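You operate a simulated robot arm through the tools that you are given. There is no shell and no other tool. Be economical: measure what you need, move in short steps, check, and stop when the job is done.

You are at the controls of a simulated two-armed robot. One attempt, no reset.

JOB
Pick up the green tin with one hand, pass it to the other hand and put it on the short island bench top. Set down upright: green tin.

The check looks at the end state, three seconds after you hand in, the way a careful person would. Anything else that was tipped, shoved, dropped, spilled or broken makes it a failure.

ROBOT AND FRAMES
Two 7-joint arms with two-finger parallel grippers on one trunk, on a base that drives. Base frame: it is fixed to the floor where the robot stands at the start and does not move with it; the origin is under the middle of the robot, x ahead of it, y to its left, z up. Readings come in mm, degrees, newtons and seconds.
The left shoulder is at the start at [70, 133, 1126], the right one opposite. With the tool pointing down near the work surface each hand reaches from about 100 to 640 mm from the robot's upright axis, wherever it stands, measured 20 degrees to its own side. Places, roughly: short island bench top [-1300, 2600, 800]. Payload 1.57 kg a hand.
The TCP of each hand is the grasp point between the finger pads, 30 mm short of the fingertips. In the tool frame z runs along the fingers and y along their closing line. The gripper opens to 80 mm. The fingers are 17 mm wide and 12 mm thick; the gripper's body (40 by 82 mm) begins 80 mm behind the TCP.
Orientation is told as [roll, pitch, yaw] about the base's x, y, z axes, in that order, counted from this pose: with the fingers straight down and closing along the base's y, the tool's x points along the base's -x, its y along +y and its z along -z.

CONTROLS
- The arms move only by the tool servo_tool. It takes "left_motion", "right_motion" or both (then of equal length, played together; a hand with none holds still); each is a list of rows, each a list of 7 numbers: the shift along the tool's x, y, z in mm, then the turn, a rotation vector about the tool's x, y, z in degrees, then the opening in per cent of the stroke, from 0 (shut) to 100 (fully open). In form: [[tx, ty, tz, rx, ry, rz, jaw], ...]. A call has 1 to 10 rows; each row shifts and turns the commanded pose from where the row before left it, along the tool's axes as they then stand. Each row takes 0.2 s and may step no farther than 50 mm and 8.6 degrees from the row before; otherwise, or with a gripper value out of range, the whole call is refused. A pose out of reach is approached as far as the arm can. The call stops where the force on the tool passes 40 N (or 10 N more than at its start, if that is more) or the arm is blocked; 0.2 s more then pass. Each finger travels about 153 mm/s and halts on what it meets, pressing with about 36 N; the grip force reading is that of the motor and also rises with nothing between the fingers. The clock runs only during rows and for 0.2 s after the last one: add rows that do not move to give the fingers time. The reply holds the time, the measured pose of the TCP, the force on the tool along the base axes, the opening and the grip force, in the units named above and with some noise, with the torque about the TCP (base axes, N m) and any sound that the robot's microphone picked up, and new pictures: "show" is both (left out), scene, wrist or none (wrist: the cameras of the hands that moved).
- Cameras (640 x 400 px; columns grow to the right, rows downward): "scene" is now at [134, -28.9, 1353]; the picture's right is [-0.32, -0.95, 0.00], its down [-0.57, 0.19, -0.80] and it looks along [0.76, -0.26, -0.60] (base axes); focal length 294 px, centre (320, 200). "left" rides on the left gripper at [72, 7, -122] in its tool frame; the picture's right is [-0.09, 1.00, 0.00], its down [-0.84, -0.08, -0.54] and it looks along [-0.54, -0.05, 0.84] (tool axes); focal length 238 px, centre (320, 200). "right" rides on the right gripper at [72, -7, -122] in its tool frame; the picture's right is [0.09, 1.00, 0.00], its down [-0.84, 0.08, -0.54] and it looks along [-0.54, 0.05, 0.84] (tool axes); focal length 238 px, centre (320, 200). There is no depth. A picture from a camera that has moved, and an enlarged one, comes with that camera's place and axes in the base frame and with its lens.
- move_column(by): slides the trunk up (or, below 0, down) by that many mm; the arms and the scene camera ride with it, the base frame stays. It gives what a move gives, with no picture.
- drive_base(legs): drives the robot by 1 to 6 legs, each [ahead, left, turn to the left] in mm, mm and degrees, along the robot's own axes; the way and the turn of a leg run together, so that a leg with both is an arc; at most 1500 mm and 180 degrees a leg. The arms and the cameras ride along, it lands a little off, and it stops where it bumps. It gives what a move gives, and a new picture of the scene camera.
- aim_head(pan, tilt): turns the head with the scene camera to pan (to the left, within 86 degrees either way) and tilt (down, from -29 to 69), counted from straight ahead of the robot. It gives what a move gives, and a new picture of the scene camera.
- close_up(camera, box): a new picture of the part [left, top, right, bottom] of that camera's present view, enlarged. It takes no simulated time.
- hand_in(): hands the job in; it is judged then, once.

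Go step by step. Nothing tells you exact positions but the pictures and the camera data: compare them with the known pose of the tool, close in by small moves and look again before you grip or let go. The budget is 120 turns and 260 pictures, counting those below and the enlarged ones. Unless the task says otherwise, let go and move clear before handing in, and close with one line.

The tools are called after ">>>" as name(argument=value, ...) on one line, values as JSON. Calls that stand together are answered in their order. servo_tool: Moves the arms, as the interface text tells. Its arguments: {"type":"object","properties":{"left_motion":{"type":"array","items":{"type":"array","items":{"type":"number"}}},"right_motion":{"type":"array","items":{"type":"array","items":{"type":"number"}}},"show":{"type":"string","enum":["both","scene","wrist","none"]}},"required":[]} The other tools are called the same way: move_column (by) slides the trunk up or down; drive_base (legs) drives the base; aim_head (pan, tilt) turns the head that bears the scene camera; close_up (camera, box) takes an enlarged picture of a part of a camera's view; hand_in () hands the job in.

At the start:

```text
time_s: 0.0
left_tool_pos: [453.4, -17.8, 1105.4]
left_ee_rot: [0.0, 0.0, 0.0]
left_wrist_force: [-0.1, 1.1, -0.3]
left_moment: [0.0, -0.01, 0.03]
left_width: 80.3
left_finger_force: 0.1
right_tool_pos: [377.4, -305.3, 1092.4]
right_ee_rot: [0.0, 0.0, 0.1]
right_wrist_force: [-0.7, -0.3, 0.4]
right_moment: [-0.01, 0.01, 0.06]
right_width: 80.0
right_finger_force: 0.1
trunk travel left (down, up): [-700.0, 240.0]
robot x, y, heading: [-1.4, 2.2, 0.0]
head pan, tilt: [-18.7, 37.1]
```

scene: 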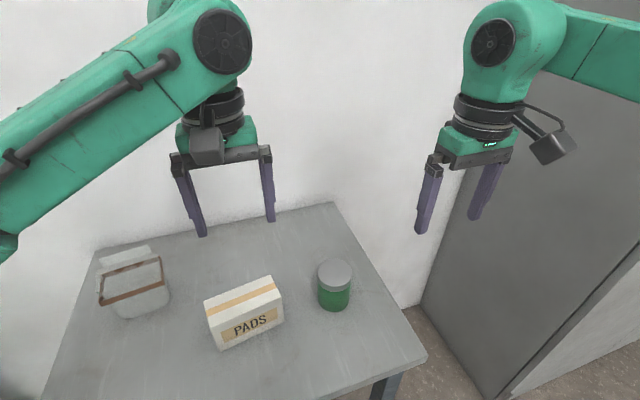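
right: 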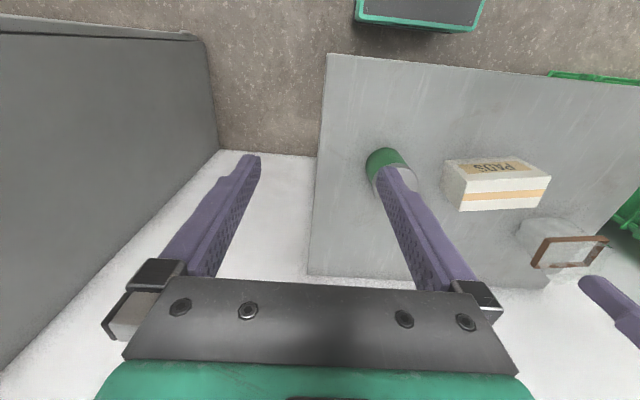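
left: 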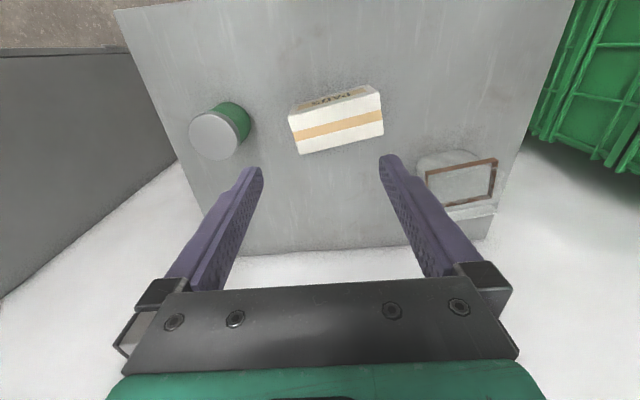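

The tin stands at about [477, -176], with its lid near z 890, and the box and basket are to its left. I'll enlarge the views to measure it before moving.

>>> close_up(camera="scene", box=[200, 220, 400, 345])

>>> close_up(camera="left", box=[160, 70, 320, 170])

>>> close_up(camera="right", box=[320, 120, 480, 220])

```text
3.20 times, centred on (300, 282) of scene
camera zoom: at [134.0, -28.9, 1353.0], right [-0.32, -0.95, 0.0], down [-0.57, 0.19, -0.8], along [0.76, -0.26, -0.6], focal length 940 px, centre (384, -64)
```

zoom: 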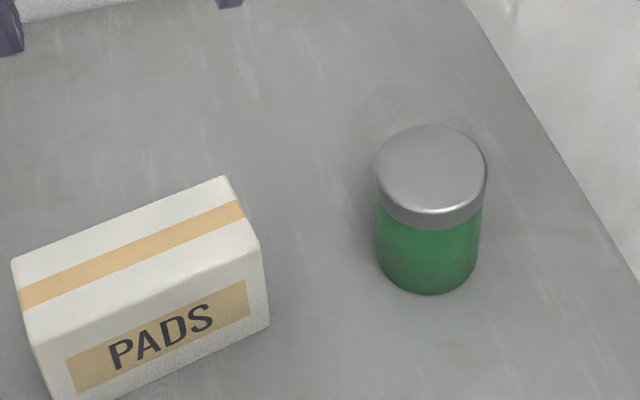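

```text
4.00 times, centred on (240, 120) of left
camera zoom: at [381.9, -11.4, 1227.8], right [0.09, 1.0, 0.0], down [0.84, -0.08, 0.54], along [0.54, -0.05, -0.84], focal length 953 px, centre (640, 520)
```

zoom: 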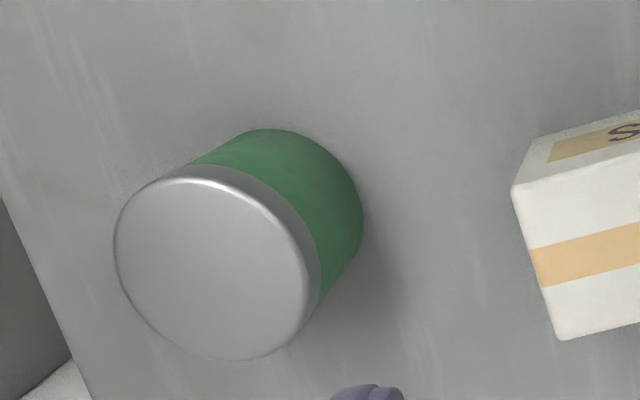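

```text
4.00 times, centred on (400, 170) of right
camera zoom: at [304.6, -312.8, 1214.9], right [-0.09, 1.0, 0.0], down [0.84, 0.08, 0.54], along [0.54, 0.05, -0.84], focal length 953 px, centre (0, 320)
```

zoom: 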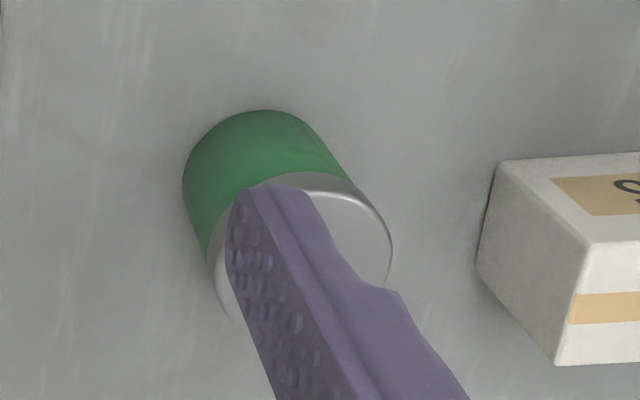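

The lid centre is near [479, -178, 890], about 68 mm wide. The tin is about 77 mm tall on a table at z about 813. I'll move the left hand aside and bring the right hand above the tin.

>>> servo_tool(right_motion=[[0, 0, 0, 0, 0, 0, 100], [-20, 25, 20, 0, 0, 0, 100], [-20, 25, 20, 0, 0, 0, 100], [-20, 25, 20, 0, 0, 0, 100], [-20, 25, 20, 0, 0, 0, 100], [-21.6, 26.8, 20, 0, 0, 0, 100], [0, 0, 10, 0, 0, 0, 100], [0, 0, 0, 0, 0, 0, 100]], left_motion=[[0, 40, 0, 0, 0, 0, 100], [0, 40, 0, 0, 0, 0, 100], [0, 40, 0, 0, 0, 0, 100], [0, 30, 0, 0, 0, 0, 100], [0, 0, 0, 0, 0, 0, 100], [0, 0, 0, 0, 0, 0, 100], [0, 0, 0, 0, 0, 0, 100], [0, 0, 0, 0, 0, 0, 100]])

```text
time_s: 1.8
left_tool_pos: [451.5, 132.9, 1106.0]
left_ee_rot: [-0.1, 0.0, 0.0]
left_wrist_force: [0.3, -0.6, 0.4]
left_moment: [-0.01, -0.01, 0.02]
left_width: 80.3
left_finger_force: 0.1
right_tool_pos: [481.9, -180.1, 982.0]
right_ee_rot: [-0.1, 0.0, 0.0]
right_wrist_force: [0.7, 0.0, 1.2]
right_moment: [0.01, 0.02, -0.04]
right_width: 80.0
right_finger_force: 0.0
trunk travel left (down, up): [-700.0, 240.0]
robot x, y, heading: [-0.5, 0.2, 0.3]
head pan, tilt: [-18.7, 37.1]
camera scene: at [133.9, -29.0, 1353.0], right [-0.32, -0.95, 0.0], down [-0.57, 0.19, -0.8], along [0.76, -0.26, -0.6], focal length 294 px, centre (320, 200)
camera right: at [410.1, -187.1, 1103.8], right [-0.09, 1.0, 0.0], down [0.84, 0.08, 0.54], along [0.54, 0.05, -0.84], focal length 238 px, centre (320, 200)
camera left: at [379.7, 140.3, 1227.9], right [0.09, 1.0, 0.0], down [0.84, -0.08, 0.54], along [0.54, -0.05, -0.84], focal length 238 px, centre (320, 200)
```

scene: 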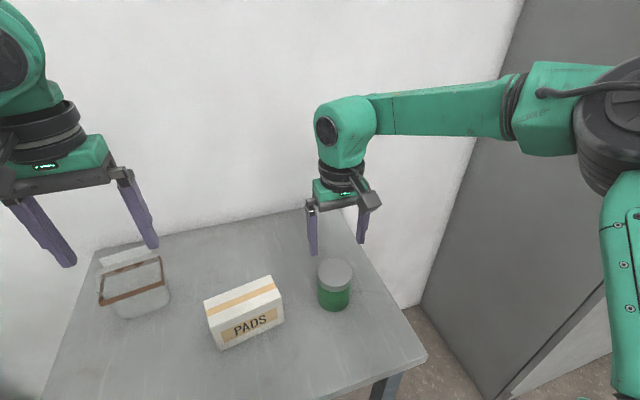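
right: 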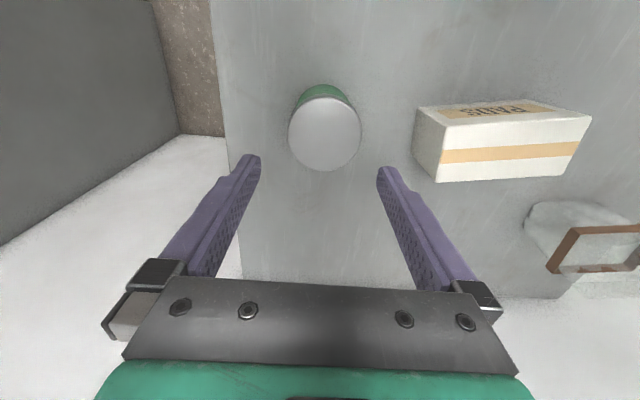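
left: 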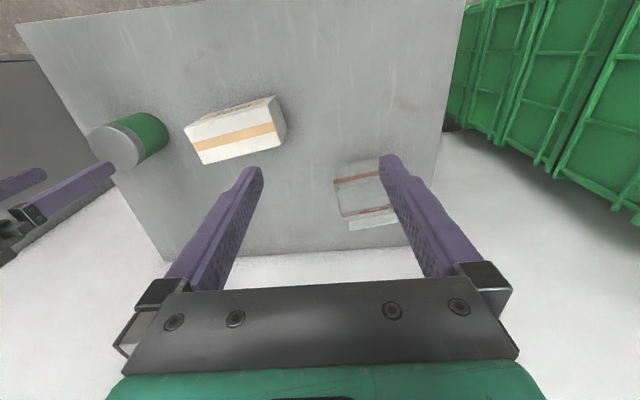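

The tin's centre reads [475, -177]. I'll correct for that and come down to just above the lid to check.

>>> servo_tool(right_motion=[[6.5, 3.2, 20, 0, 0, 0, 100], [0, 0, 25, 0, 0, 0, 100], [0, 0, 7, 0, 0, 0, 100], [0, 0, 0, 0, 0, 0, 100]], show="both")

```text
time_s: 2.8
left_tool_pos: [451.7, 135.1, 1105.8]
left_ee_rot: [0.1, 0.0, 0.0]
left_wrist_force: [-0.1, 0.2, -0.2]
left_moment: [-0.02, 0.0, -0.01]
left_width: 80.0
left_finger_force: 0.1
right_tool_pos: [470.8, -177.1, 930.3]
right_ee_rot: [0.0, 0.0, 0.0]
right_wrist_force: [0.5, -0.6, -0.4]
right_moment: [0.02, 0.0, -0.03]
right_width: 80.0
right_finger_force: 0.0
trunk travel left (down, up): [-700.0, 240.0]
robot x, y, heading: [-1.4, -0.5, 0.3]
head pan, tilt: [-18.7, 37.1]
camera scene: at [133.7, -28.9, 1353.0], right [-0.32, -0.95, 0.0], down [-0.57, 0.19, -0.8], along [0.76, -0.26, -0.6], focal length 294 px, centre (320, 200)
camera right: at [399.9, -183.4, 1052.1], right [-0.09, 1.0, 0.0], down [0.84, 0.08, 0.54], along [0.54, 0.05, -0.84], focal length 238 px, centre (320, 200)
```

scene: 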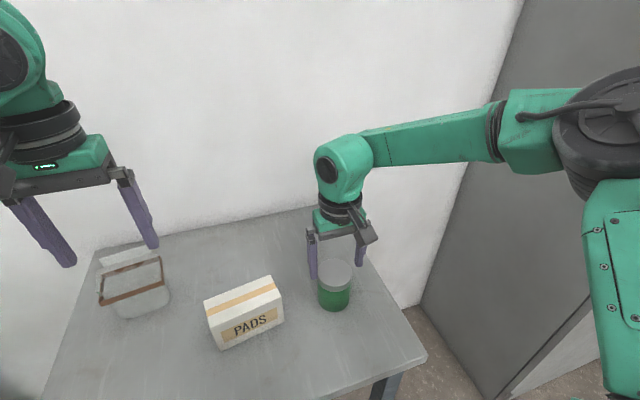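
right: 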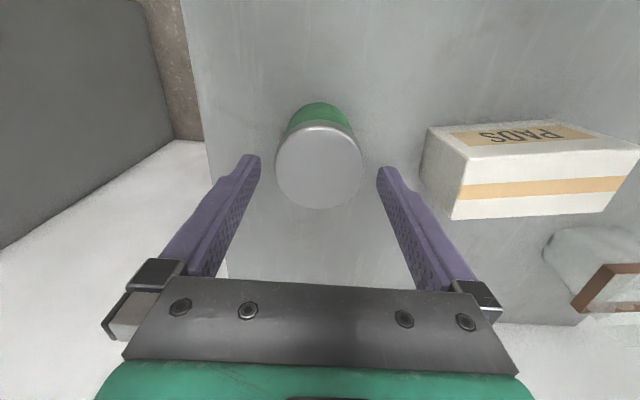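

Alignment is within a few mm. I'll nudge 3 mm forward and lower the fingers around the tin.

>>> servo_tool(right_motion=[[-3, 0, 10, 0, 0, 0, 100], [0, 0, 15, 0, 0, 0, 100], [0, 0, 15, 0, 0, 0, 100], [0, 0, 12, 0, 0, 0, 100], [0, 0, 0, 0, 0, 0, 100]])

```text
time_s: 4.0
left_tool_pos: [452.3, 132.5, 1105.6]
left_ee_rot: [0.0, 0.0, 0.0]
left_wrist_force: [0.0, -0.7, -0.3]
left_moment: [-0.01, 0.0, 0.02]
left_width: 80.1
left_finger_force: 0.1
right_tool_pos: [474.9, -176.2, 881.1]
right_ee_rot: [0.0, 0.0, 0.1]
right_wrist_force: [-0.2, -0.2, 0.1]
right_moment: [0.03, -0.06, 0.01]
right_width: 80.0
right_finger_force: 0.1
trunk travel left (down, up): [-700.0, 240.0]
robot x, y, heading: [-0.6, -0.2, 0.1]
head pan, tilt: [-18.7, 37.1]
camera scene: at [133.8, -28.8, 1353.0], right [-0.32, -0.95, 0.0], down [-0.57, 0.19, -0.8], along [0.76, -0.26, -0.6], focal length 294 px, centre (320, 200)
camera right: at [402.9, -183.9, 1002.3], right [-0.09, 1.0, 0.0], down [0.84, 0.08, 0.54], along [0.54, 0.05, -0.84], focal length 238 px, centre (320, 200)
```

scene: 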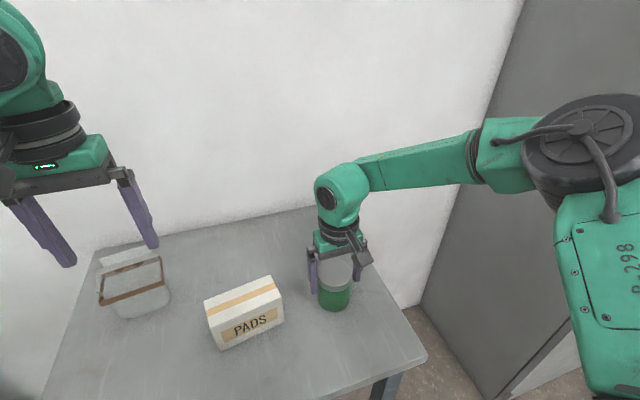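
right: 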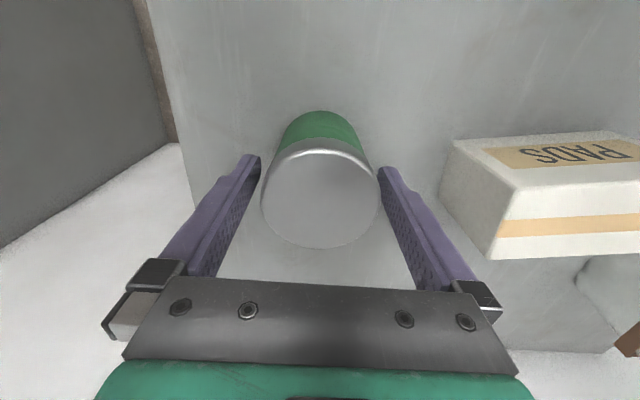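

The tin is centred between the fingers. I'll close the grip.

>>> servo_tool(right_motion=[[0, 0, 0, 0, 0, 0, 60], [0, 0, 0, 0, 0, 0, 40], [0, 0, 0, 0, 0, 0, 40], [0, 0, 0, 0, 0, 0, 40]], show="wrist")

```text
time_s: 5.0
left_tool_pos: [452.4, 133.9, 1106.5]
left_ee_rot: [-0.1, 0.0, 0.0]
left_wrist_force: [-0.2, 0.1, -0.3]
left_moment: [0.0, 0.0, 0.03]
left_width: 80.2
left_finger_force: 0.0
right_tool_pos: [474.8, -177.3, 880.8]
right_ee_rot: [0.0, -0.1, 0.1]
right_wrist_force: [0.1, 1.1, -0.9]
right_moment: [-0.01, -0.05, 0.05]
right_width: 69.0
right_finger_force: 36.0
trunk travel left (down, up): [-700.0, 240.0]
robot x, y, heading: [-1.3, -1.7, 0.1]
head pan, tilt: [-18.7, 37.1]
camera right: at [403.0, -183.8, 1002.4], right [-0.09, 1.0, 0.0], down [0.84, 0.08, 0.54], along [0.54, 0.05, -0.84], focal length 238 px, centre (320, 200)
```

right: 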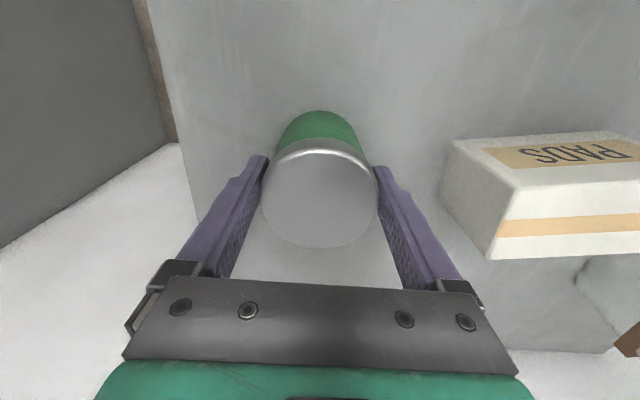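

The grip holds at a width of 69 mm. I'll lift gently and watch the force.

>>> servo_tool(right_motion=[[0, 0, -5, 0, 0, 0, 40], [0, 0, -10, 0, 0, 0, 40], [0, 0, -20, 0, 0, 0, 40], [0, 0, -25, 0, 0, 0, 40], [0, 0, 0, 0, 0, 0, 40]])

```text
time_s: 6.2
left_tool_pos: [453.3, 134.6, 1105.0]
left_ee_rot: [-0.1, 0.1, 0.0]
left_wrist_force: [0.8, 0.2, -0.3]
left_moment: [-0.02, 0.0, 0.0]
left_width: 80.1
left_finger_force: 0.1
right_tool_pos: [476.8, -177.7, 937.9]
right_ee_rot: [0.0, 0.1, 0.0]
right_wrist_force: [-0.2, 0.6, -2.5]
right_moment: [-0.02, 0.03, 0.01]
right_width: 68.8
right_finger_force: 35.7
trunk travel left (down, up): [-700.0, 240.0]
robot x, y, heading: [-2.8, 0.2, 0.2]
head pan, tilt: [-18.7, 37.1]
camera scene: at [134.7, -29.1, 1352.9], right [-0.32, -0.95, 0.0], down [-0.57, 0.19, -0.8], along [0.75, -0.26, -0.6], focal length 294 px, centre (320, 200)
camera right: at [405.1, -183.9, 1059.1], right [-0.09, 1.0, 0.0], down [0.84, 0.08, 0.54], along [0.54, 0.05, -0.84], focal length 238 px, centre (320, 200)
```

scene: 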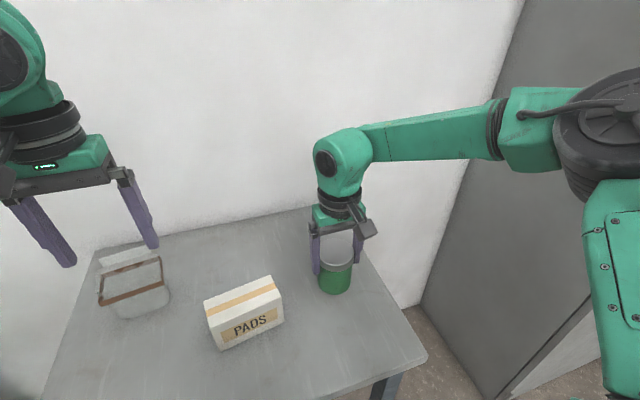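
right: 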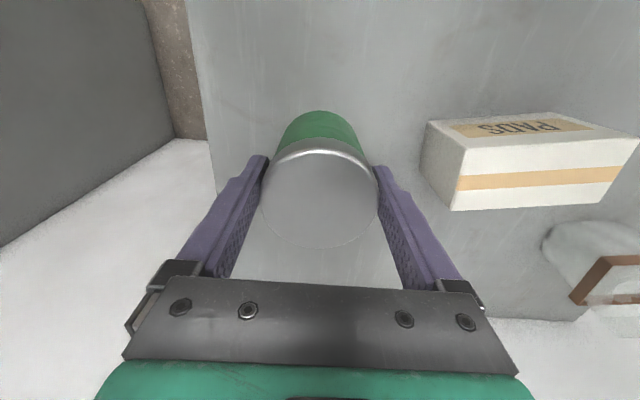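

The tin came up cleanly. I'll raise it to handover height while the left hand starts its turn for a side approach.

>>> servo_tool(right_motion=[[0, 0, -20, 0, 0, 0, 40], [0, 0, -20, 0, 0, 0, 40], [0, 0, -20, 0, 0, 0, 40], [0, 5, -20, 0, 0, 0, 40], [0, 10, -20, 0, 0, 0, 40], [0, 10, -20, 0, 0, 0, 40], [0, 10, -20, 0, 0, 0, 40], [0, 10, -20, 0, 0, 0, 40], [0, 0, 0, 0, 0, 0, 40], [0, 0, 0, 0, 0, 0, 40]], left_motion=[[0, 15, 0, 0, 0, -8.5, 100], [0, 0, 0, 0, 0, -8.5, 100], [0, 0, 0, 0, 0, -8.5, 100], [0, 0, 0, 0, 0, -8.5, 100], [0, 0, 0, 0, 0, -8.5, 100], [0, 0, 0, 0, 0, -8.5, 100], [0, 0, 0, 0, 0, -8.5, 100], [0, 0, 0, 0, 0, -8.5, 100], [0, 0, 0, 0, 0, -8.5, 100], [0, 0, 0, 0, 0, -8.5, 100]], show="scene")

```text
time_s: 8.4
left_tool_pos: [453.9, 147.1, 1105.5]
left_ee_rot: [0.0, 0.0, 85.3]
left_wrist_force: [-0.2, -0.4, -0.2]
left_moment: [0.01, 0.03, 0.0]
left_width: 79.9
left_finger_force: 0.2
right_tool_pos: [475.5, -131.7, 1100.6]
right_ee_rot: [0.0, 0.1, -0.2]
right_wrist_force: [-0.7, -0.4, -2.9]
right_moment: [-0.03, 0.0, -0.03]
right_width: 68.9
right_finger_force: 36.4
trunk travel left (down, up): [-700.0, 240.0]
robot x, y, heading: [0.1, -0.3, 0.0]
head pan, tilt: [-18.7, 37.1]
camera scene: at [134.2, -28.8, 1353.0], right [-0.32, -0.95, 0.0], down [-0.57, 0.19, -0.8], along [0.76, -0.26, -0.6], focal length 294 px, centre (320, 200)
```

scene: 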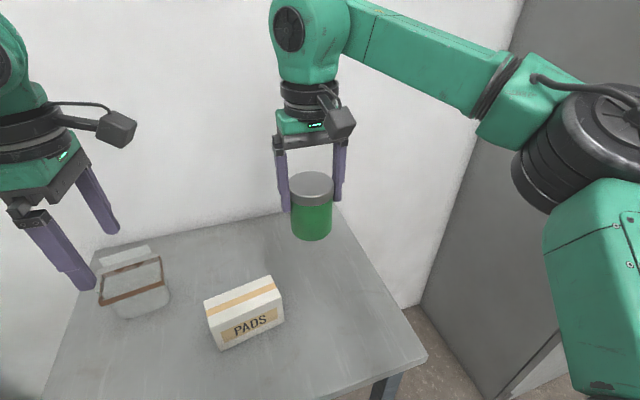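

The left hand is yawed 85°. Next I'll finish the yaw and tilt it 60° so its fingers point at the tin.

>>> servo_tool(left_motion=[[0, 0, 0, 0, 0, -4.7, 100], [0, 0, 0, 0, 8.5, 0, 100], [0, 0, 0, 0, 8.5, 0, 100], [0, 0, 0, 0, 8.5, 0, 100], [0, 0, 0, 0, 8.5, 0, 100], [0, 0, 0, 0, 8.5, 0, 100], [0, 0, 0, 0, 8.5, 0, 100], [0, 0, 0, 0, 8.5, 0, 100], [0, 0, 0, 0, 0, 0, 100]])

```text
time_s: 10.4
left_tool_pos: [454.1, 146.8, 1106.3]
left_ee_rot: [0.0, 59.6, 89.8]
left_wrist_force: [0.8, 0.9, -0.1]
left_moment: [0.01, 0.03, -0.01]
left_width: 80.0
left_finger_force: 0.0
right_tool_pos: [475.8, -131.9, 1100.9]
right_ee_rot: [0.0, -0.1, -0.1]
right_wrist_force: [0.2, 0.4, -2.3]
right_moment: [0.02, 0.03, -0.01]
right_width: 68.7
right_finger_force: 35.8
trunk travel left (down, up): [-700.0, 240.0]
robot x, y, heading: [-2.9, -0.4, 0.1]
head pan, tilt: [-18.7, 37.1]
camera scene: at [134.4, -29.4, 1352.9], right [-0.32, -0.95, 0.0], down [-0.57, 0.19, -0.8], along [0.76, -0.26, -0.6], focal length 294 px, centre (320, 200)
camera left: at [447.3, 215.3, 1230.8], right [-1.0, 0.05, -0.08], down [0.08, 0.89, -0.45], along [0.05, -0.45, -0.89], focal length 238 px, centre (320, 200)
```

scene: 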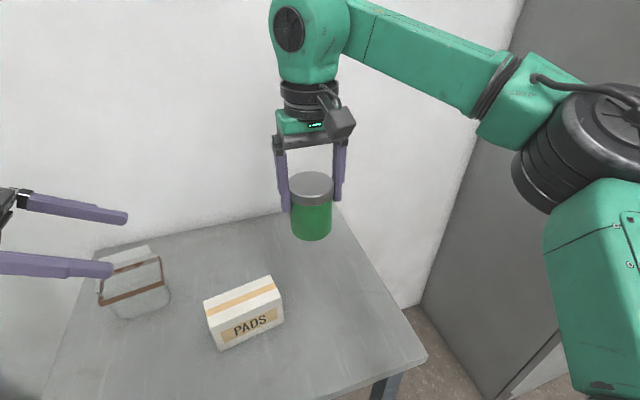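
left: 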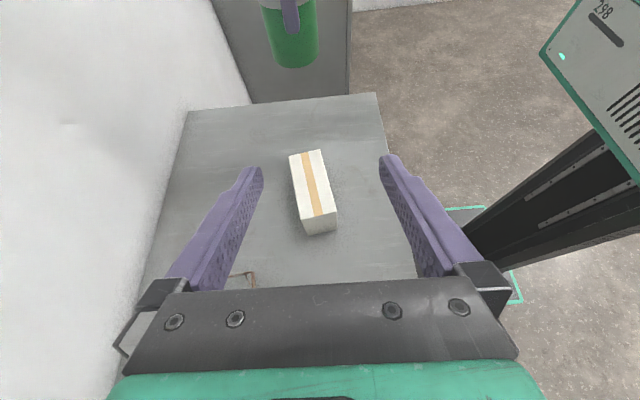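

The orientation works. I'll add 6° of tilt for clearance and move the left hand to a standoff about 120 mm short of the tin along its finger axis.

>>> servo_tool(left_motion=[[0, 0, 0, 0, 6.4, 0, 100], [19, -5.4, 35.9, 0, 0, 0, 100], [19, -5.4, 35.9, 0, 0, 0, 100], [19, -5.4, 35.9, 0, 0, 0, 100], [19, -5.3, 35.8, 0, 0, 0, 100], [0, 0, 0, 0, 0, 0, 100], [0, 0, 0, 0, 0, 0, 100]])

```text
time_s: 12.0
left_tool_pos: [474.2, -16.8, 1117.2]
left_ee_rot: [0.1, 65.9, 89.7]
left_wrist_force: [-0.3, 0.8, -0.6]
left_moment: [0.0, -0.01, 0.02]
left_width: 80.0
left_finger_force: 0.0
right_tool_pos: [476.7, -131.3, 1100.0]
right_ee_rot: [0.0, -0.1, -0.1]
right_wrist_force: [0.2, 0.5, -3.1]
right_moment: [-0.02, 0.0, 0.01]
right_width: 68.9
right_finger_force: 36.6
trunk travel left (down, up): [-700.0, 240.0]
robot x, y, heading: [-0.9, 2.4, 0.1]
head pan, tilt: [-18.7, 37.1]
camera scene: at [134.4, -28.8, 1352.9], right [-0.32, -0.95, 0.0], down [-0.57, 0.19, -0.8], along [0.76, -0.26, -0.6], focal length 294 px, centre (320, 200)
camera left: at [467.6, 65.3, 1232.0], right [-1.0, 0.04, -0.08], down [0.08, 0.84, -0.54], along [0.05, -0.55, -0.84], focal length 238 px, centre (320, 200)
```

scene: 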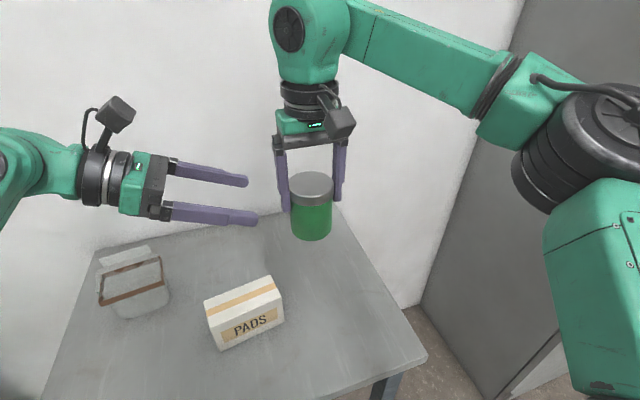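
left: 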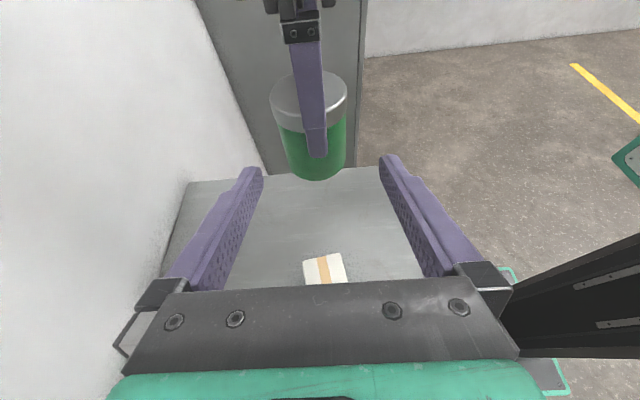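

The hand is at the standoff. I'll zoom in to refine how the tin lines up sideways with the left fingers.

>>> close_up(camera="left", box=[240, 60, 400, 190])

>>> close_up(camera="scene", box=[220, 130, 380, 250])

```text
3.08 times, centred on (320, 125) of left
camera zoom: at [467.6, 65.3, 1232.0], right [-1.0, 0.04, -0.08], down [0.08, 0.84, -0.54], along [0.05, -0.55, -0.84], focal length 733 px, centre (320, 431)
```

zoom: 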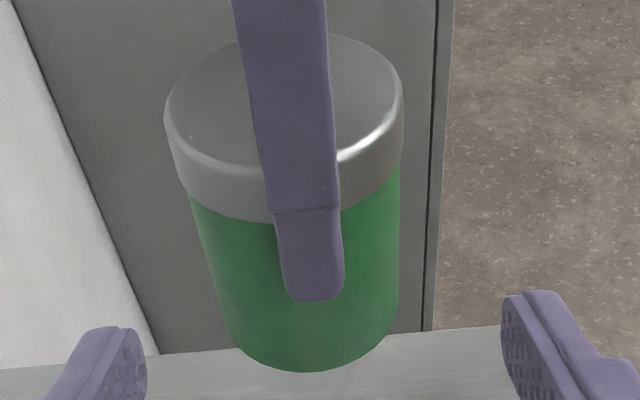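

```text
3.33 times, centred on (300, 190) of scene
camera zoom: at [134.4, -28.8, 1352.9], right [-0.32, -0.95, 0.0], down [-0.57, 0.19, -0.8], along [0.76, -0.26, -0.6], focal length 979 px, centre (387, 233)
```

zoom: 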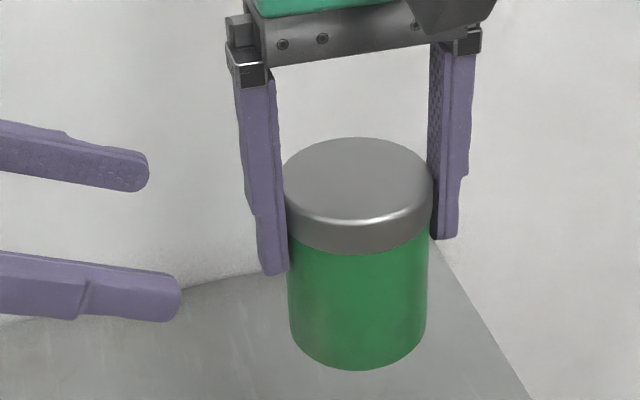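

The tin sits about 4 mm toward +x of the left finger axis, and its bottom is near z 1028. I'll correct that and go halfway in.

>>> servo_tool(left_motion=[[-5.5, -4, 0, 0, 0, 0, 100], [0, 0, 20, 0, 0, 0, 100], [0, 0, 20, 0, 0, 0, 100], [0, 0, 15, 0, 0, 0, 100], [0, 0, 0, 0, 0, 0, 100], [0, 0, 0, 0, 0, 0, 100]])

```text
time_s: 13.4
left_tool_pos: [479.1, -64.3, 1087.4]
left_ee_rot: [0.1, 65.9, 89.8]
left_wrist_force: [-0.5, -0.3, 0.3]
left_moment: [-0.01, -0.01, -0.03]
left_width: 80.1
left_finger_force: 0.1
right_tool_pos: [475.9, -131.3, 1101.6]
right_ee_rot: [0.0, 0.0, -0.2]
right_wrist_force: [-0.5, -0.3, -2.6]
right_moment: [0.04, 0.0, 0.0]
right_width: 68.9
right_finger_force: 35.4
trunk travel left (down, up): [-700.0, 240.0]
robot x, y, heading: [-1.6, 2.3, 0.1]
head pan, tilt: [-18.7, 37.1]
camera scene: at [134.4, -28.9, 1352.9], right [-0.32, -0.95, 0.0], down [-0.57, 0.19, -0.8], along [0.76, -0.26, -0.6], focal length 294 px, centre (320, 200)
camera left: at [471.5, 17.9, 1203.6], right [-1.0, 0.04, -0.08], down [0.08, 0.84, -0.54], along [0.05, -0.55, -0.84], focal length 238 px, centre (320, 200)
```

scene: 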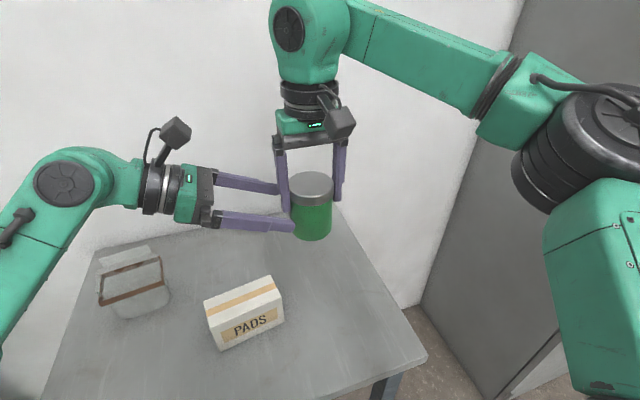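
left: 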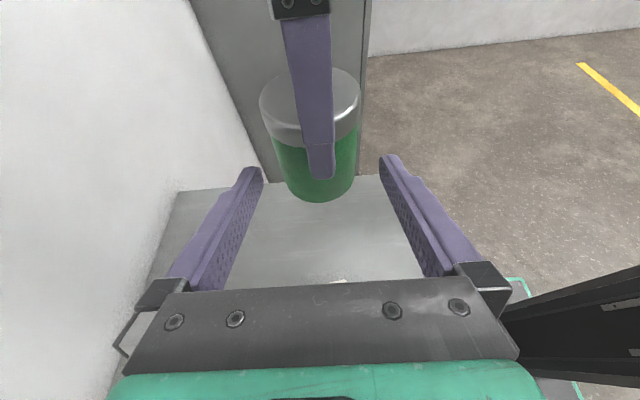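

Alignment is now within 2 mm. I'll advance the rest of the way so the fingers straddle the tin.

>>> servo_tool(left_motion=[[1, -1.5, 10, 0, 0, 0, 100], [0, 0, 15, 0, 0, 0, 100], [0, 0, 15, 0, 0, 0, 100], [0, 0, 15, 0, 0, 0, 100], [0, 0, 9, 0, 0, 0, 100], [0, 0, 0, 0, 0, 0, 100]])

>>> close_up(camera="scene", box=[180, 90, 380, 250])

```text
time_s: 14.8
left_tool_pos: [479.7, -122.2, 1063.4]
left_ee_rot: [0.0, 65.8, 89.9]
left_wrist_force: [0.9, -0.6, -0.6]
left_moment: [0.02, 0.0, -0.05]
left_width: 79.9
left_finger_force: 0.1
right_tool_pos: [475.9, -130.7, 1100.1]
right_ee_rot: [0.1, -0.1, -0.1]
right_wrist_force: [-0.8, -0.3, -2.6]
right_moment: [0.02, -0.01, 0.0]
right_width: 69.0
right_finger_force: 36.3
trunk travel left (down, up): [-700.0, 240.0]
robot x, y, heading: [-1.7, -4.0, 0.1]
head pan, tilt: [-18.7, 37.1]
camera scene: at [134.4, -28.8, 1352.9], right [-0.32, -0.95, 0.0], down [-0.57, 0.19, -0.8], along [0.76, -0.26, -0.6], focal length 294 px, centre (320, 200)
camera left: at [473.0, -40.5, 1178.8], right [-1.0, 0.04, -0.08], down [0.08, 0.84, -0.54], along [0.05, -0.55, -0.84], focal length 238 px, centre (320, 200)
```

scene: 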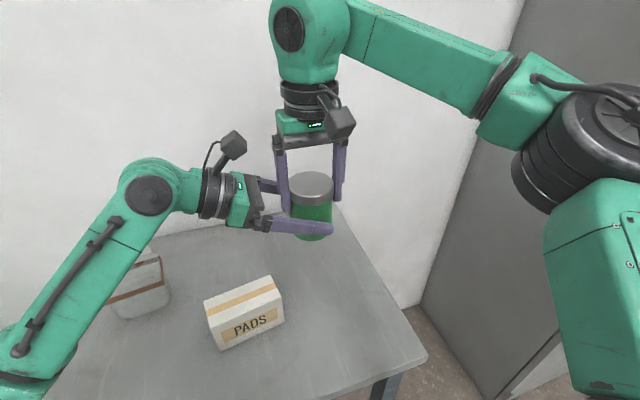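
left: 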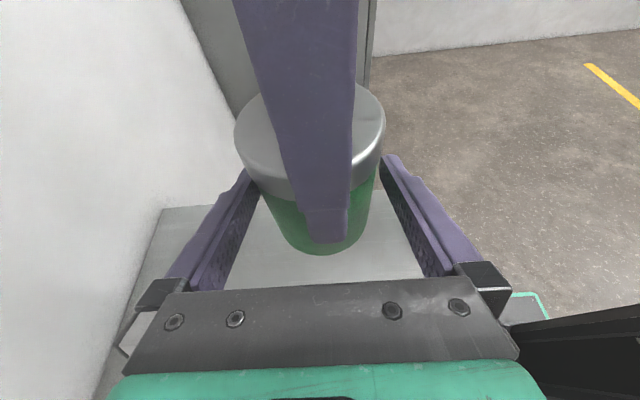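

```text
2.50 times, centred on (280, 170) of scene
camera zoom: at [134.4, -28.8, 1352.9], right [-0.32, -0.95, 0.0], down [-0.57, 0.19, -0.8], along [0.76, -0.26, -0.6], focal length 734 px, centre (420, 275)
```

zoom: 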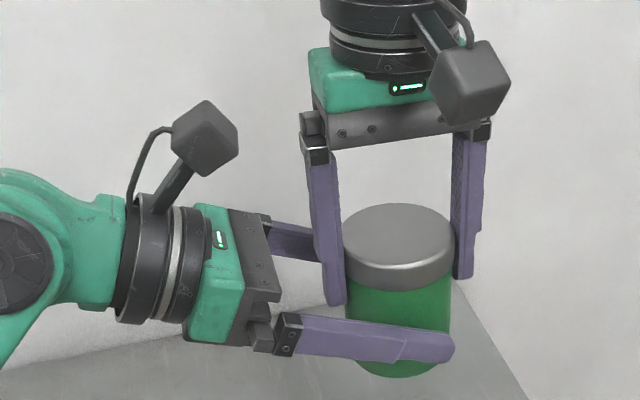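

The left fingers straddle the lower half of the tin with good clearance. I'll close the left grip slowly.

>>> servo_tool(left_motion=[[0, 0, 0, 0, 0, 0, 92], [0, 0, 0, 0, 0, 0, 86], [0, 0, 0, 0, 0, 0, 80], [0, 0, 0, 0, 0, 0, 60], [0, 0, 0, 0, 0, 0, 40], [0, 0, 0, 0, 0, 0, 40]])

```text
time_s: 16.2
left_tool_pos: [480.2, -121.8, 1062.8]
left_ee_rot: [0.0, 65.9, 89.8]
left_wrist_force: [14.4, -5.7, -0.9]
left_moment: [0.07, 0.01, 0.11]
left_width: 68.8
left_finger_force: 36.0
right_tool_pos: [475.6, -130.5, 1100.4]
right_ee_rot: [0.0, 0.1, -0.1]
right_wrist_force: [-13.5, 4.5, -0.7]
right_moment: [0.17, 0.49, 0.05]
right_width: 68.7
right_finger_force: 36.2
trunk travel left (down, up): [-700.0, 240.0]
robot x, y, heading: [-0.9, 1.4, -0.2]
head pan, tilt: [-18.7, 37.1]
camera scene: at [134.4, -29.0, 1352.9], right [-0.32, -0.95, 0.0], down [-0.57, 0.19, -0.8], along [0.76, -0.26, -0.6], focal length 294 px, centre (320, 200)
camera left: at [473.5, -40.1, 1178.8], right [-1.0, 0.04, -0.08], down [0.08, 0.84, -0.54], along [0.05, -0.55, -0.84], focal length 238 px, centre (320, 200)
```

scene: 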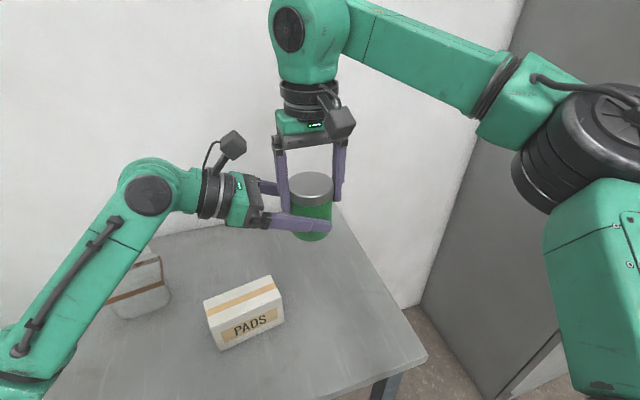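
left: 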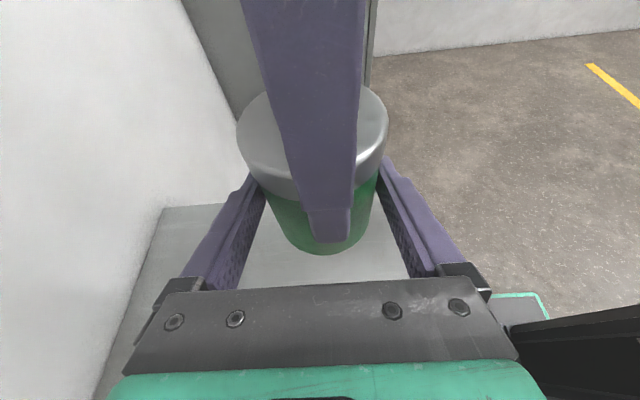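

Both hands hold the tin, with a 14 N side load between them. I'll shift the left hand 2 mm toward +x to relieve it.

>>> servo_tool(left_motion=[[0, -1, 0, 0, 0, 0, 40], [0, -1, 0, 0, 0, 0, 40], [0, 0, 0, 0, 0, 0, 40]], show="none")

```text
time_s: 17.0
left_tool_pos: [481.3, -122.5, 1063.8]
left_ee_rot: [0.3, 65.8, 89.7]
left_wrist_force: [1.5, -3.2, -3.6]
left_moment: [0.12, -0.76, 0.2]
left_width: 68.5
left_finger_force: 35.9
right_tool_pos: [475.1, -131.2, 1100.1]
right_ee_rot: [0.1, -0.1, -0.1]
right_wrist_force: [-1.9, 4.2, 2.8]
right_moment: [0.07, 0.87, -0.16]
right_width: 68.6
right_finger_force: 36.1
trunk travel left (down, up): [-700.0, 240.0]
robot x, y, heading: [0.3, 1.6, 0.1]
head pan, tilt: [-18.7, 37.1]
```

The side load is gone. I'll open the right hand and watch that the tin stays with the left.

>>> servo_tool(right_motion=[[0, 0, 0, 0, 0, 0, 88], [0, 0, 0, 0, 0, 0, 94], [0, 0, 0, 0, 0, 0, 100], [0, 0, 0, 0, 0, 0, 100]])

>>> close_up(camera="scene", box=[180, 90, 380, 250])

```text
time_s: 18.0
left_tool_pos: [481.3, -122.5, 1064.9]
left_ee_rot: [0.1, 65.9, 89.7]
left_wrist_force: [-0.2, 0.4, -0.2]
left_moment: [0.01, 0.01, -0.03]
left_width: 68.4
left_finger_force: 35.8
right_tool_pos: [477.1, -130.9, 1101.3]
right_ee_rot: [0.0, -0.1, -0.1]
right_wrist_force: [0.9, 0.0, 0.6]
right_moment: [0.02, 0.0, 0.02]
right_width: 79.9
right_finger_force: 0.0
trunk travel left (down, up): [-700.0, 240.0]
robot x, y, heading: [-0.2, -0.9, 0.1]
head pan, tilt: [-18.7, 37.1]
camera scene: at [134.4, -29.0, 1352.9], right [-0.32, -0.95, 0.0], down [-0.57, 0.19, -0.8], along [0.76, -0.26, -0.6], focal length 294 px, centre (320, 200)
camera right: at [403.8, -137.9, 1222.0], right [-0.09, 1.0, 0.0], down [0.84, 0.08, 0.54], along [0.54, 0.05, -0.84], focal length 238 px, centre (320, 200)
```

scene: 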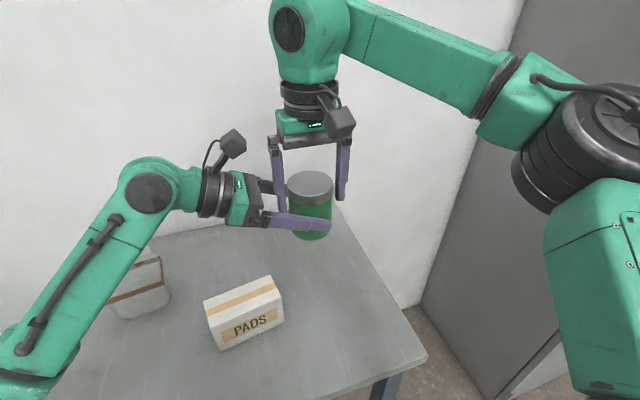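
right: 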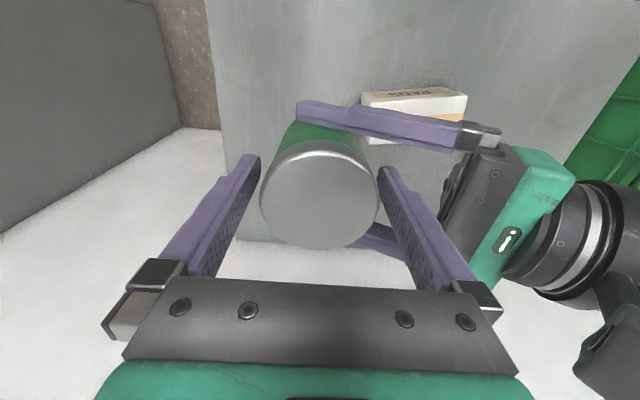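

```text
2.50 times, centred on (280, 170) of scene
camera zoom: at [134.4, -29.0, 1352.9], right [-0.32, -0.95, 0.0], down [-0.57, 0.19, -0.8], along [0.76, -0.26, -0.6], focal length 734 px, centre (420, 275)
```

zoom: 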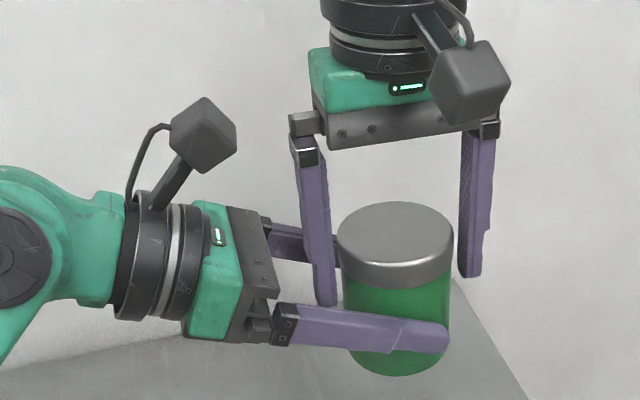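

The tin is now held by the left hand alone. I'll check whether the lid is clear of both right fingers and whether the tin is level.

>>> close_up(camera="right", box=[220, 100, 420, 260])

>>> close_up(camera="left", box=[200, 60, 440, 280])

```text
2.50 times, centred on (320, 180) of right
camera zoom: at [403.8, -137.9, 1222.0], right [-0.09, 1.0, 0.0], down [0.84, 0.08, 0.54], along [0.54, 0.05, -0.84], focal length 596 px, centre (320, 250)
```

zoom: 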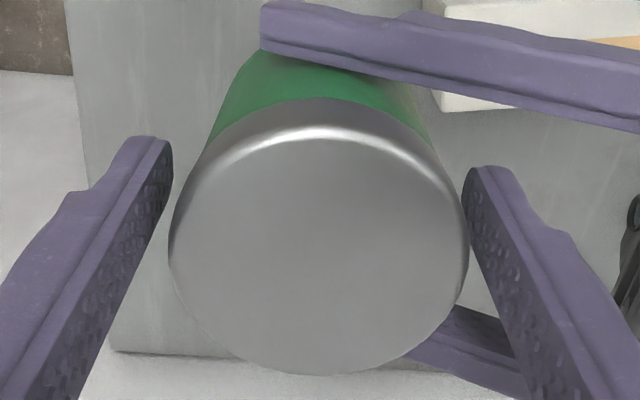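

```text
1.82 times, centred on (320, 170) of left
camera zoom: at [475.3, -40.3, 1179.4], right [-1.0, 0.04, -0.08], down [0.08, 0.84, -0.54], along [0.05, -0.55, -0.84], focal length 433 px, centre (320, 254)
```

zoom: 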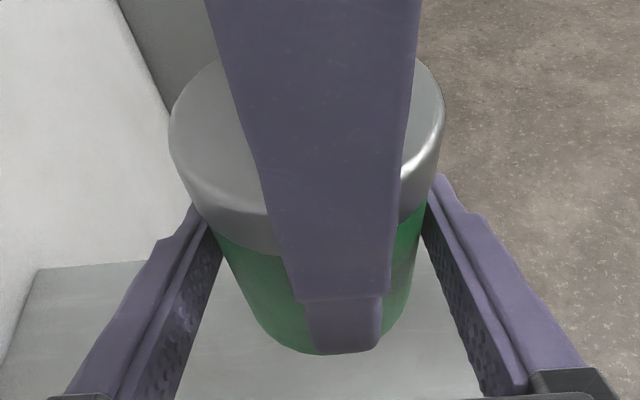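

The lid is centred between the open right fingers. I'll withdraw the right hand straight up.

>>> servo_tool(right_motion=[[0, 0, -8, 0, 0, 0, 100], [0, 0, -12, 0, 0, 0, 100], [0, 0, -15, 0, 0, 0, 100], [0, 0, -20, 0, 0, 0, 100], [0, 0, -25, 0, 0, 0, 100], [0, 0, -20, 0, 0, 0, 100], [0, 0, 0, 0, 0, 0, 100]])

>>> close_up(camera="scene", box=[180, 90, 380, 250])

>>> close_up(camera="left", box=[200, 60, 440, 280])

```text
time_s: 19.6
left_tool_pos: [482.4, -122.2, 1064.1]
left_ee_rot: [0.2, 65.9, 89.8]
left_wrist_force: [-0.4, 0.5, -2.2]
left_moment: [0.03, -0.03, -0.02]
left_width: 68.8
left_finger_force: 36.1
right_tool_pos: [453.4, -152.8, 1176.1]
right_ee_rot: [0.0, 0.0, -0.1]
right_wrist_force: [0.6, 0.1, -0.2]
right_moment: [-0.01, 0.02, 0.01]
right_width: 80.0
right_finger_force: 0.1
right hand out of reach, approached as far as the arm can: row 2, 3, 4, 5, 6
trunk travel left (down, up): [-700.0, 240.0]
robot x, y, heading: [-1.7, -4.2, 0.0]
head pan, tilt: [-18.7, 37.1]
camera scene: at [134.7, -29.0, 1352.9], right [-0.32, -0.95, 0.0], down [-0.57, 0.19, -0.8], along [0.76, -0.26, -0.6], focal length 294 px, centre (320, 200)
camera right: at [382.2, -160.4, 1297.4], right [-0.09, 1.0, 0.0], down [0.84, 0.08, 0.54], along [0.54, 0.05, -0.84], focal length 238 px, centre (320, 200)
```

scene: 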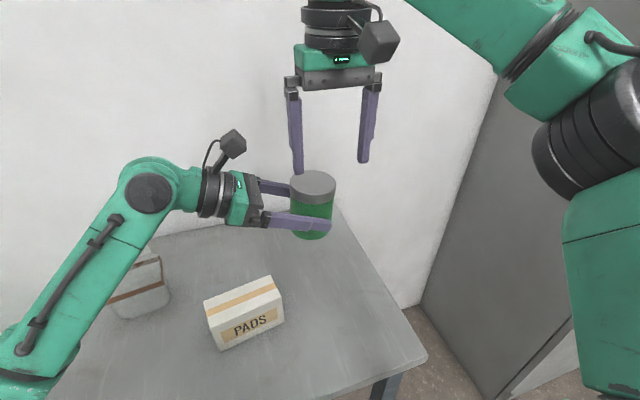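
right: 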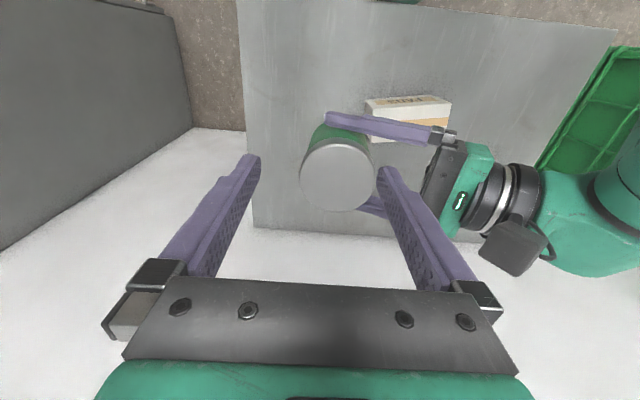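

```text
2.50 times, centred on (280, 170) of scene
camera zoom: at [134.7, -29.0, 1352.9], right [-0.32, -0.95, 0.0], down [-0.57, 0.19, -0.8], along [0.76, -0.26, -0.6], focal length 734 px, centre (420, 275)
```

zoom: 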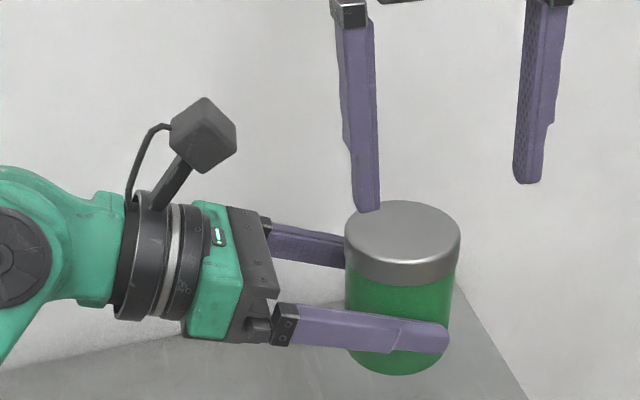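

```text
1.82 times, centred on (320, 170) of left
camera zoom: at [475.5, -40.2, 1179.3], right [-1.0, 0.04, -0.08], down [0.08, 0.84, -0.54], along [0.05, -0.55, -0.84], focal length 433 px, centre (320, 254)
```

zoom: 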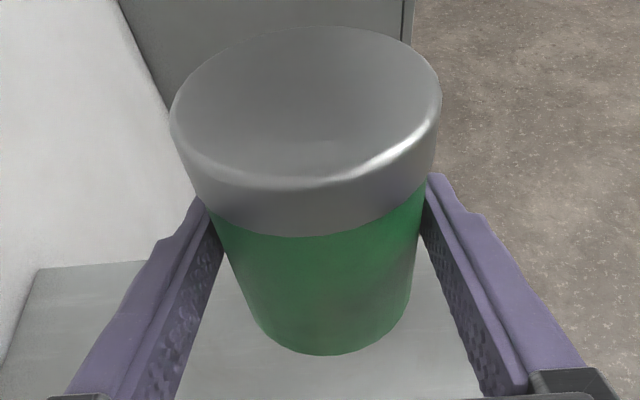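

The tin is with the left hand and almost upright. I'll move the right hand clear, pull both arms in off the table, and then look left toward the route.

>>> servo_tool(right_motion=[[15, -20, 0, 0, 0, 0, 100], [25, -30, 0, 0, 0, 0, 100], [25, -30, 0, 0, 0, 0, 100], [25, -30, 0, 0, 0, 0, 100], [25, -20, 0, 0, 0, 0, 60], [20, 0, 0, 0, 0, 0, 20], [20, 0, 20, 0, 0, 0, 10], [0, 0, 20, 0, 0, 0, 10]], left_motion=[[0, 0, 0, 0, 0, 0, 40], [0, 0, 0, 0, 0, 0, 40], [0, 0, 0, 0, 0, 0, 40], [0, 10, 0, 0, 0, 0, 40], [0, 20, -10, 0, 0, 0, 40], [0, 20, -20, 0, 0, 0, 40], [0, 20, -20, 0, 0, 0, 40], [0, 10, -10, 0, 0, 0, 40]], show="none")

>>> aim_head(pan=80, tilt=25)

```text
time_s: 21.4
left_tool_pos: [402.5, -67.9, 1087.8]
left_ee_rot: [0.1, 65.9, 89.8]
left_wrist_force: [0.9, 0.5, -3.0]
left_moment: [0.02, 0.03, -0.01]
left_width: 68.6
left_finger_force: 36.1
right_tool_pos: [297.6, -283.4, 1136.8]
right_ee_rot: [0.0, 0.1, -0.1]
right_wrist_force: [0.3, -0.3, 0.0]
right_moment: [-0.01, -0.03, 0.02]
right_width: 8.0
right_finger_force: 0.0
trunk travel left (down, up): [-700.0, 240.0]
robot x, y, heading: [0.2, 1.4, -0.0]
head pan, tilt: [-18.7, 37.1]
```

```text
time_s: 23.1
left_tool_pos: [401.1, -65.7, 1089.3]
left_ee_rot: [0.1, 65.9, 89.9]
left_wrist_force: [0.5, 0.1, -2.4]
left_moment: [0.04, -0.01, 0.01]
left_width: 68.8
left_finger_force: 35.9
right_tool_pos: [296.7, -283.4, 1136.9]
right_ee_rot: [0.0, 0.0, 0.0]
right_wrist_force: [-0.3, -0.2, 0.1]
right_moment: [0.01, -0.02, 0.03]
right_width: 7.9
right_finger_force: 0.0
trunk travel left (down, up): [-700.0, 240.0]
robot x, y, heading: [2.1, -1.5, 0.0]
head pan, tilt: [80.0, 25.0]
camera scene: at [68.1, 89.7, 1371.9], right [0.98, -0.17, 0.0], down [-0.07, -0.42, -0.91], along [0.16, 0.89, -0.42], focal length 294 px, centre (320, 200)
```

scene: 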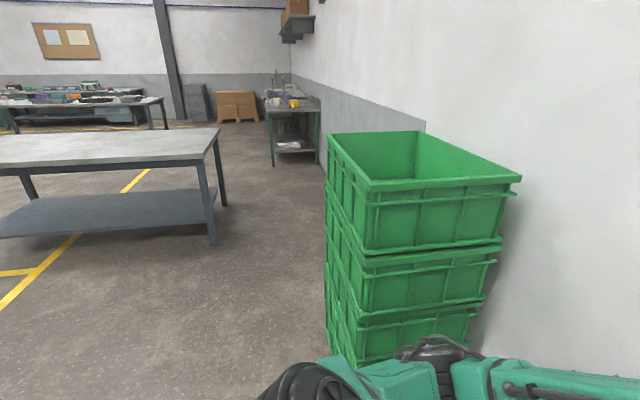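

Crates stand to the left, and the bench end at about x -400, y 2050 to 3140 looks like the island. I'll back off the table, turn left a little and look again.

>>> drive_base(legs=[[-400, 0, 0], [0, 0, 50]])

```text
time_s: 27.9
left_tool_pos: [-91.4, 259.4, 1088.0]
left_ee_rot: [0.1, 66.1, 139.2]
left_wrist_force: [0.4, 0.1, -2.9]
left_moment: [0.04, 0.03, 0.0]
left_width: 68.6
left_finger_force: 36.1
right_tool_pos: [5.6, 38.6, 1135.5]
right_ee_rot: [0.0, 0.0, 49.4]
right_wrist_force: [-0.4, 0.1, 0.5]
right_moment: [0.05, 0.01, 0.0]
right_width: 8.1
right_finger_force: 0.1
trunk travel left (down, up): [-700.0, 240.0]
robot x, y, heading: [-406.3, -1.9, 49.3]
head pan, tilt: [80.0, 25.0]
camera scene: at [-428.1, 106.2, 1371.9], right [0.77, 0.63, 0.0], down [0.27, -0.33, -0.91], along [-0.58, 0.7, -0.42], focal length 294 px, centre (320, 200)
```

scene: 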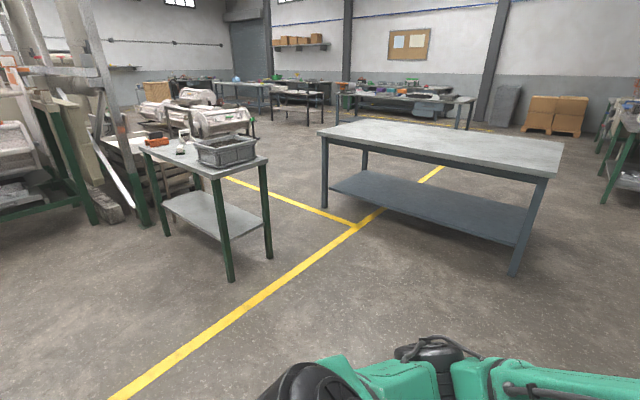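

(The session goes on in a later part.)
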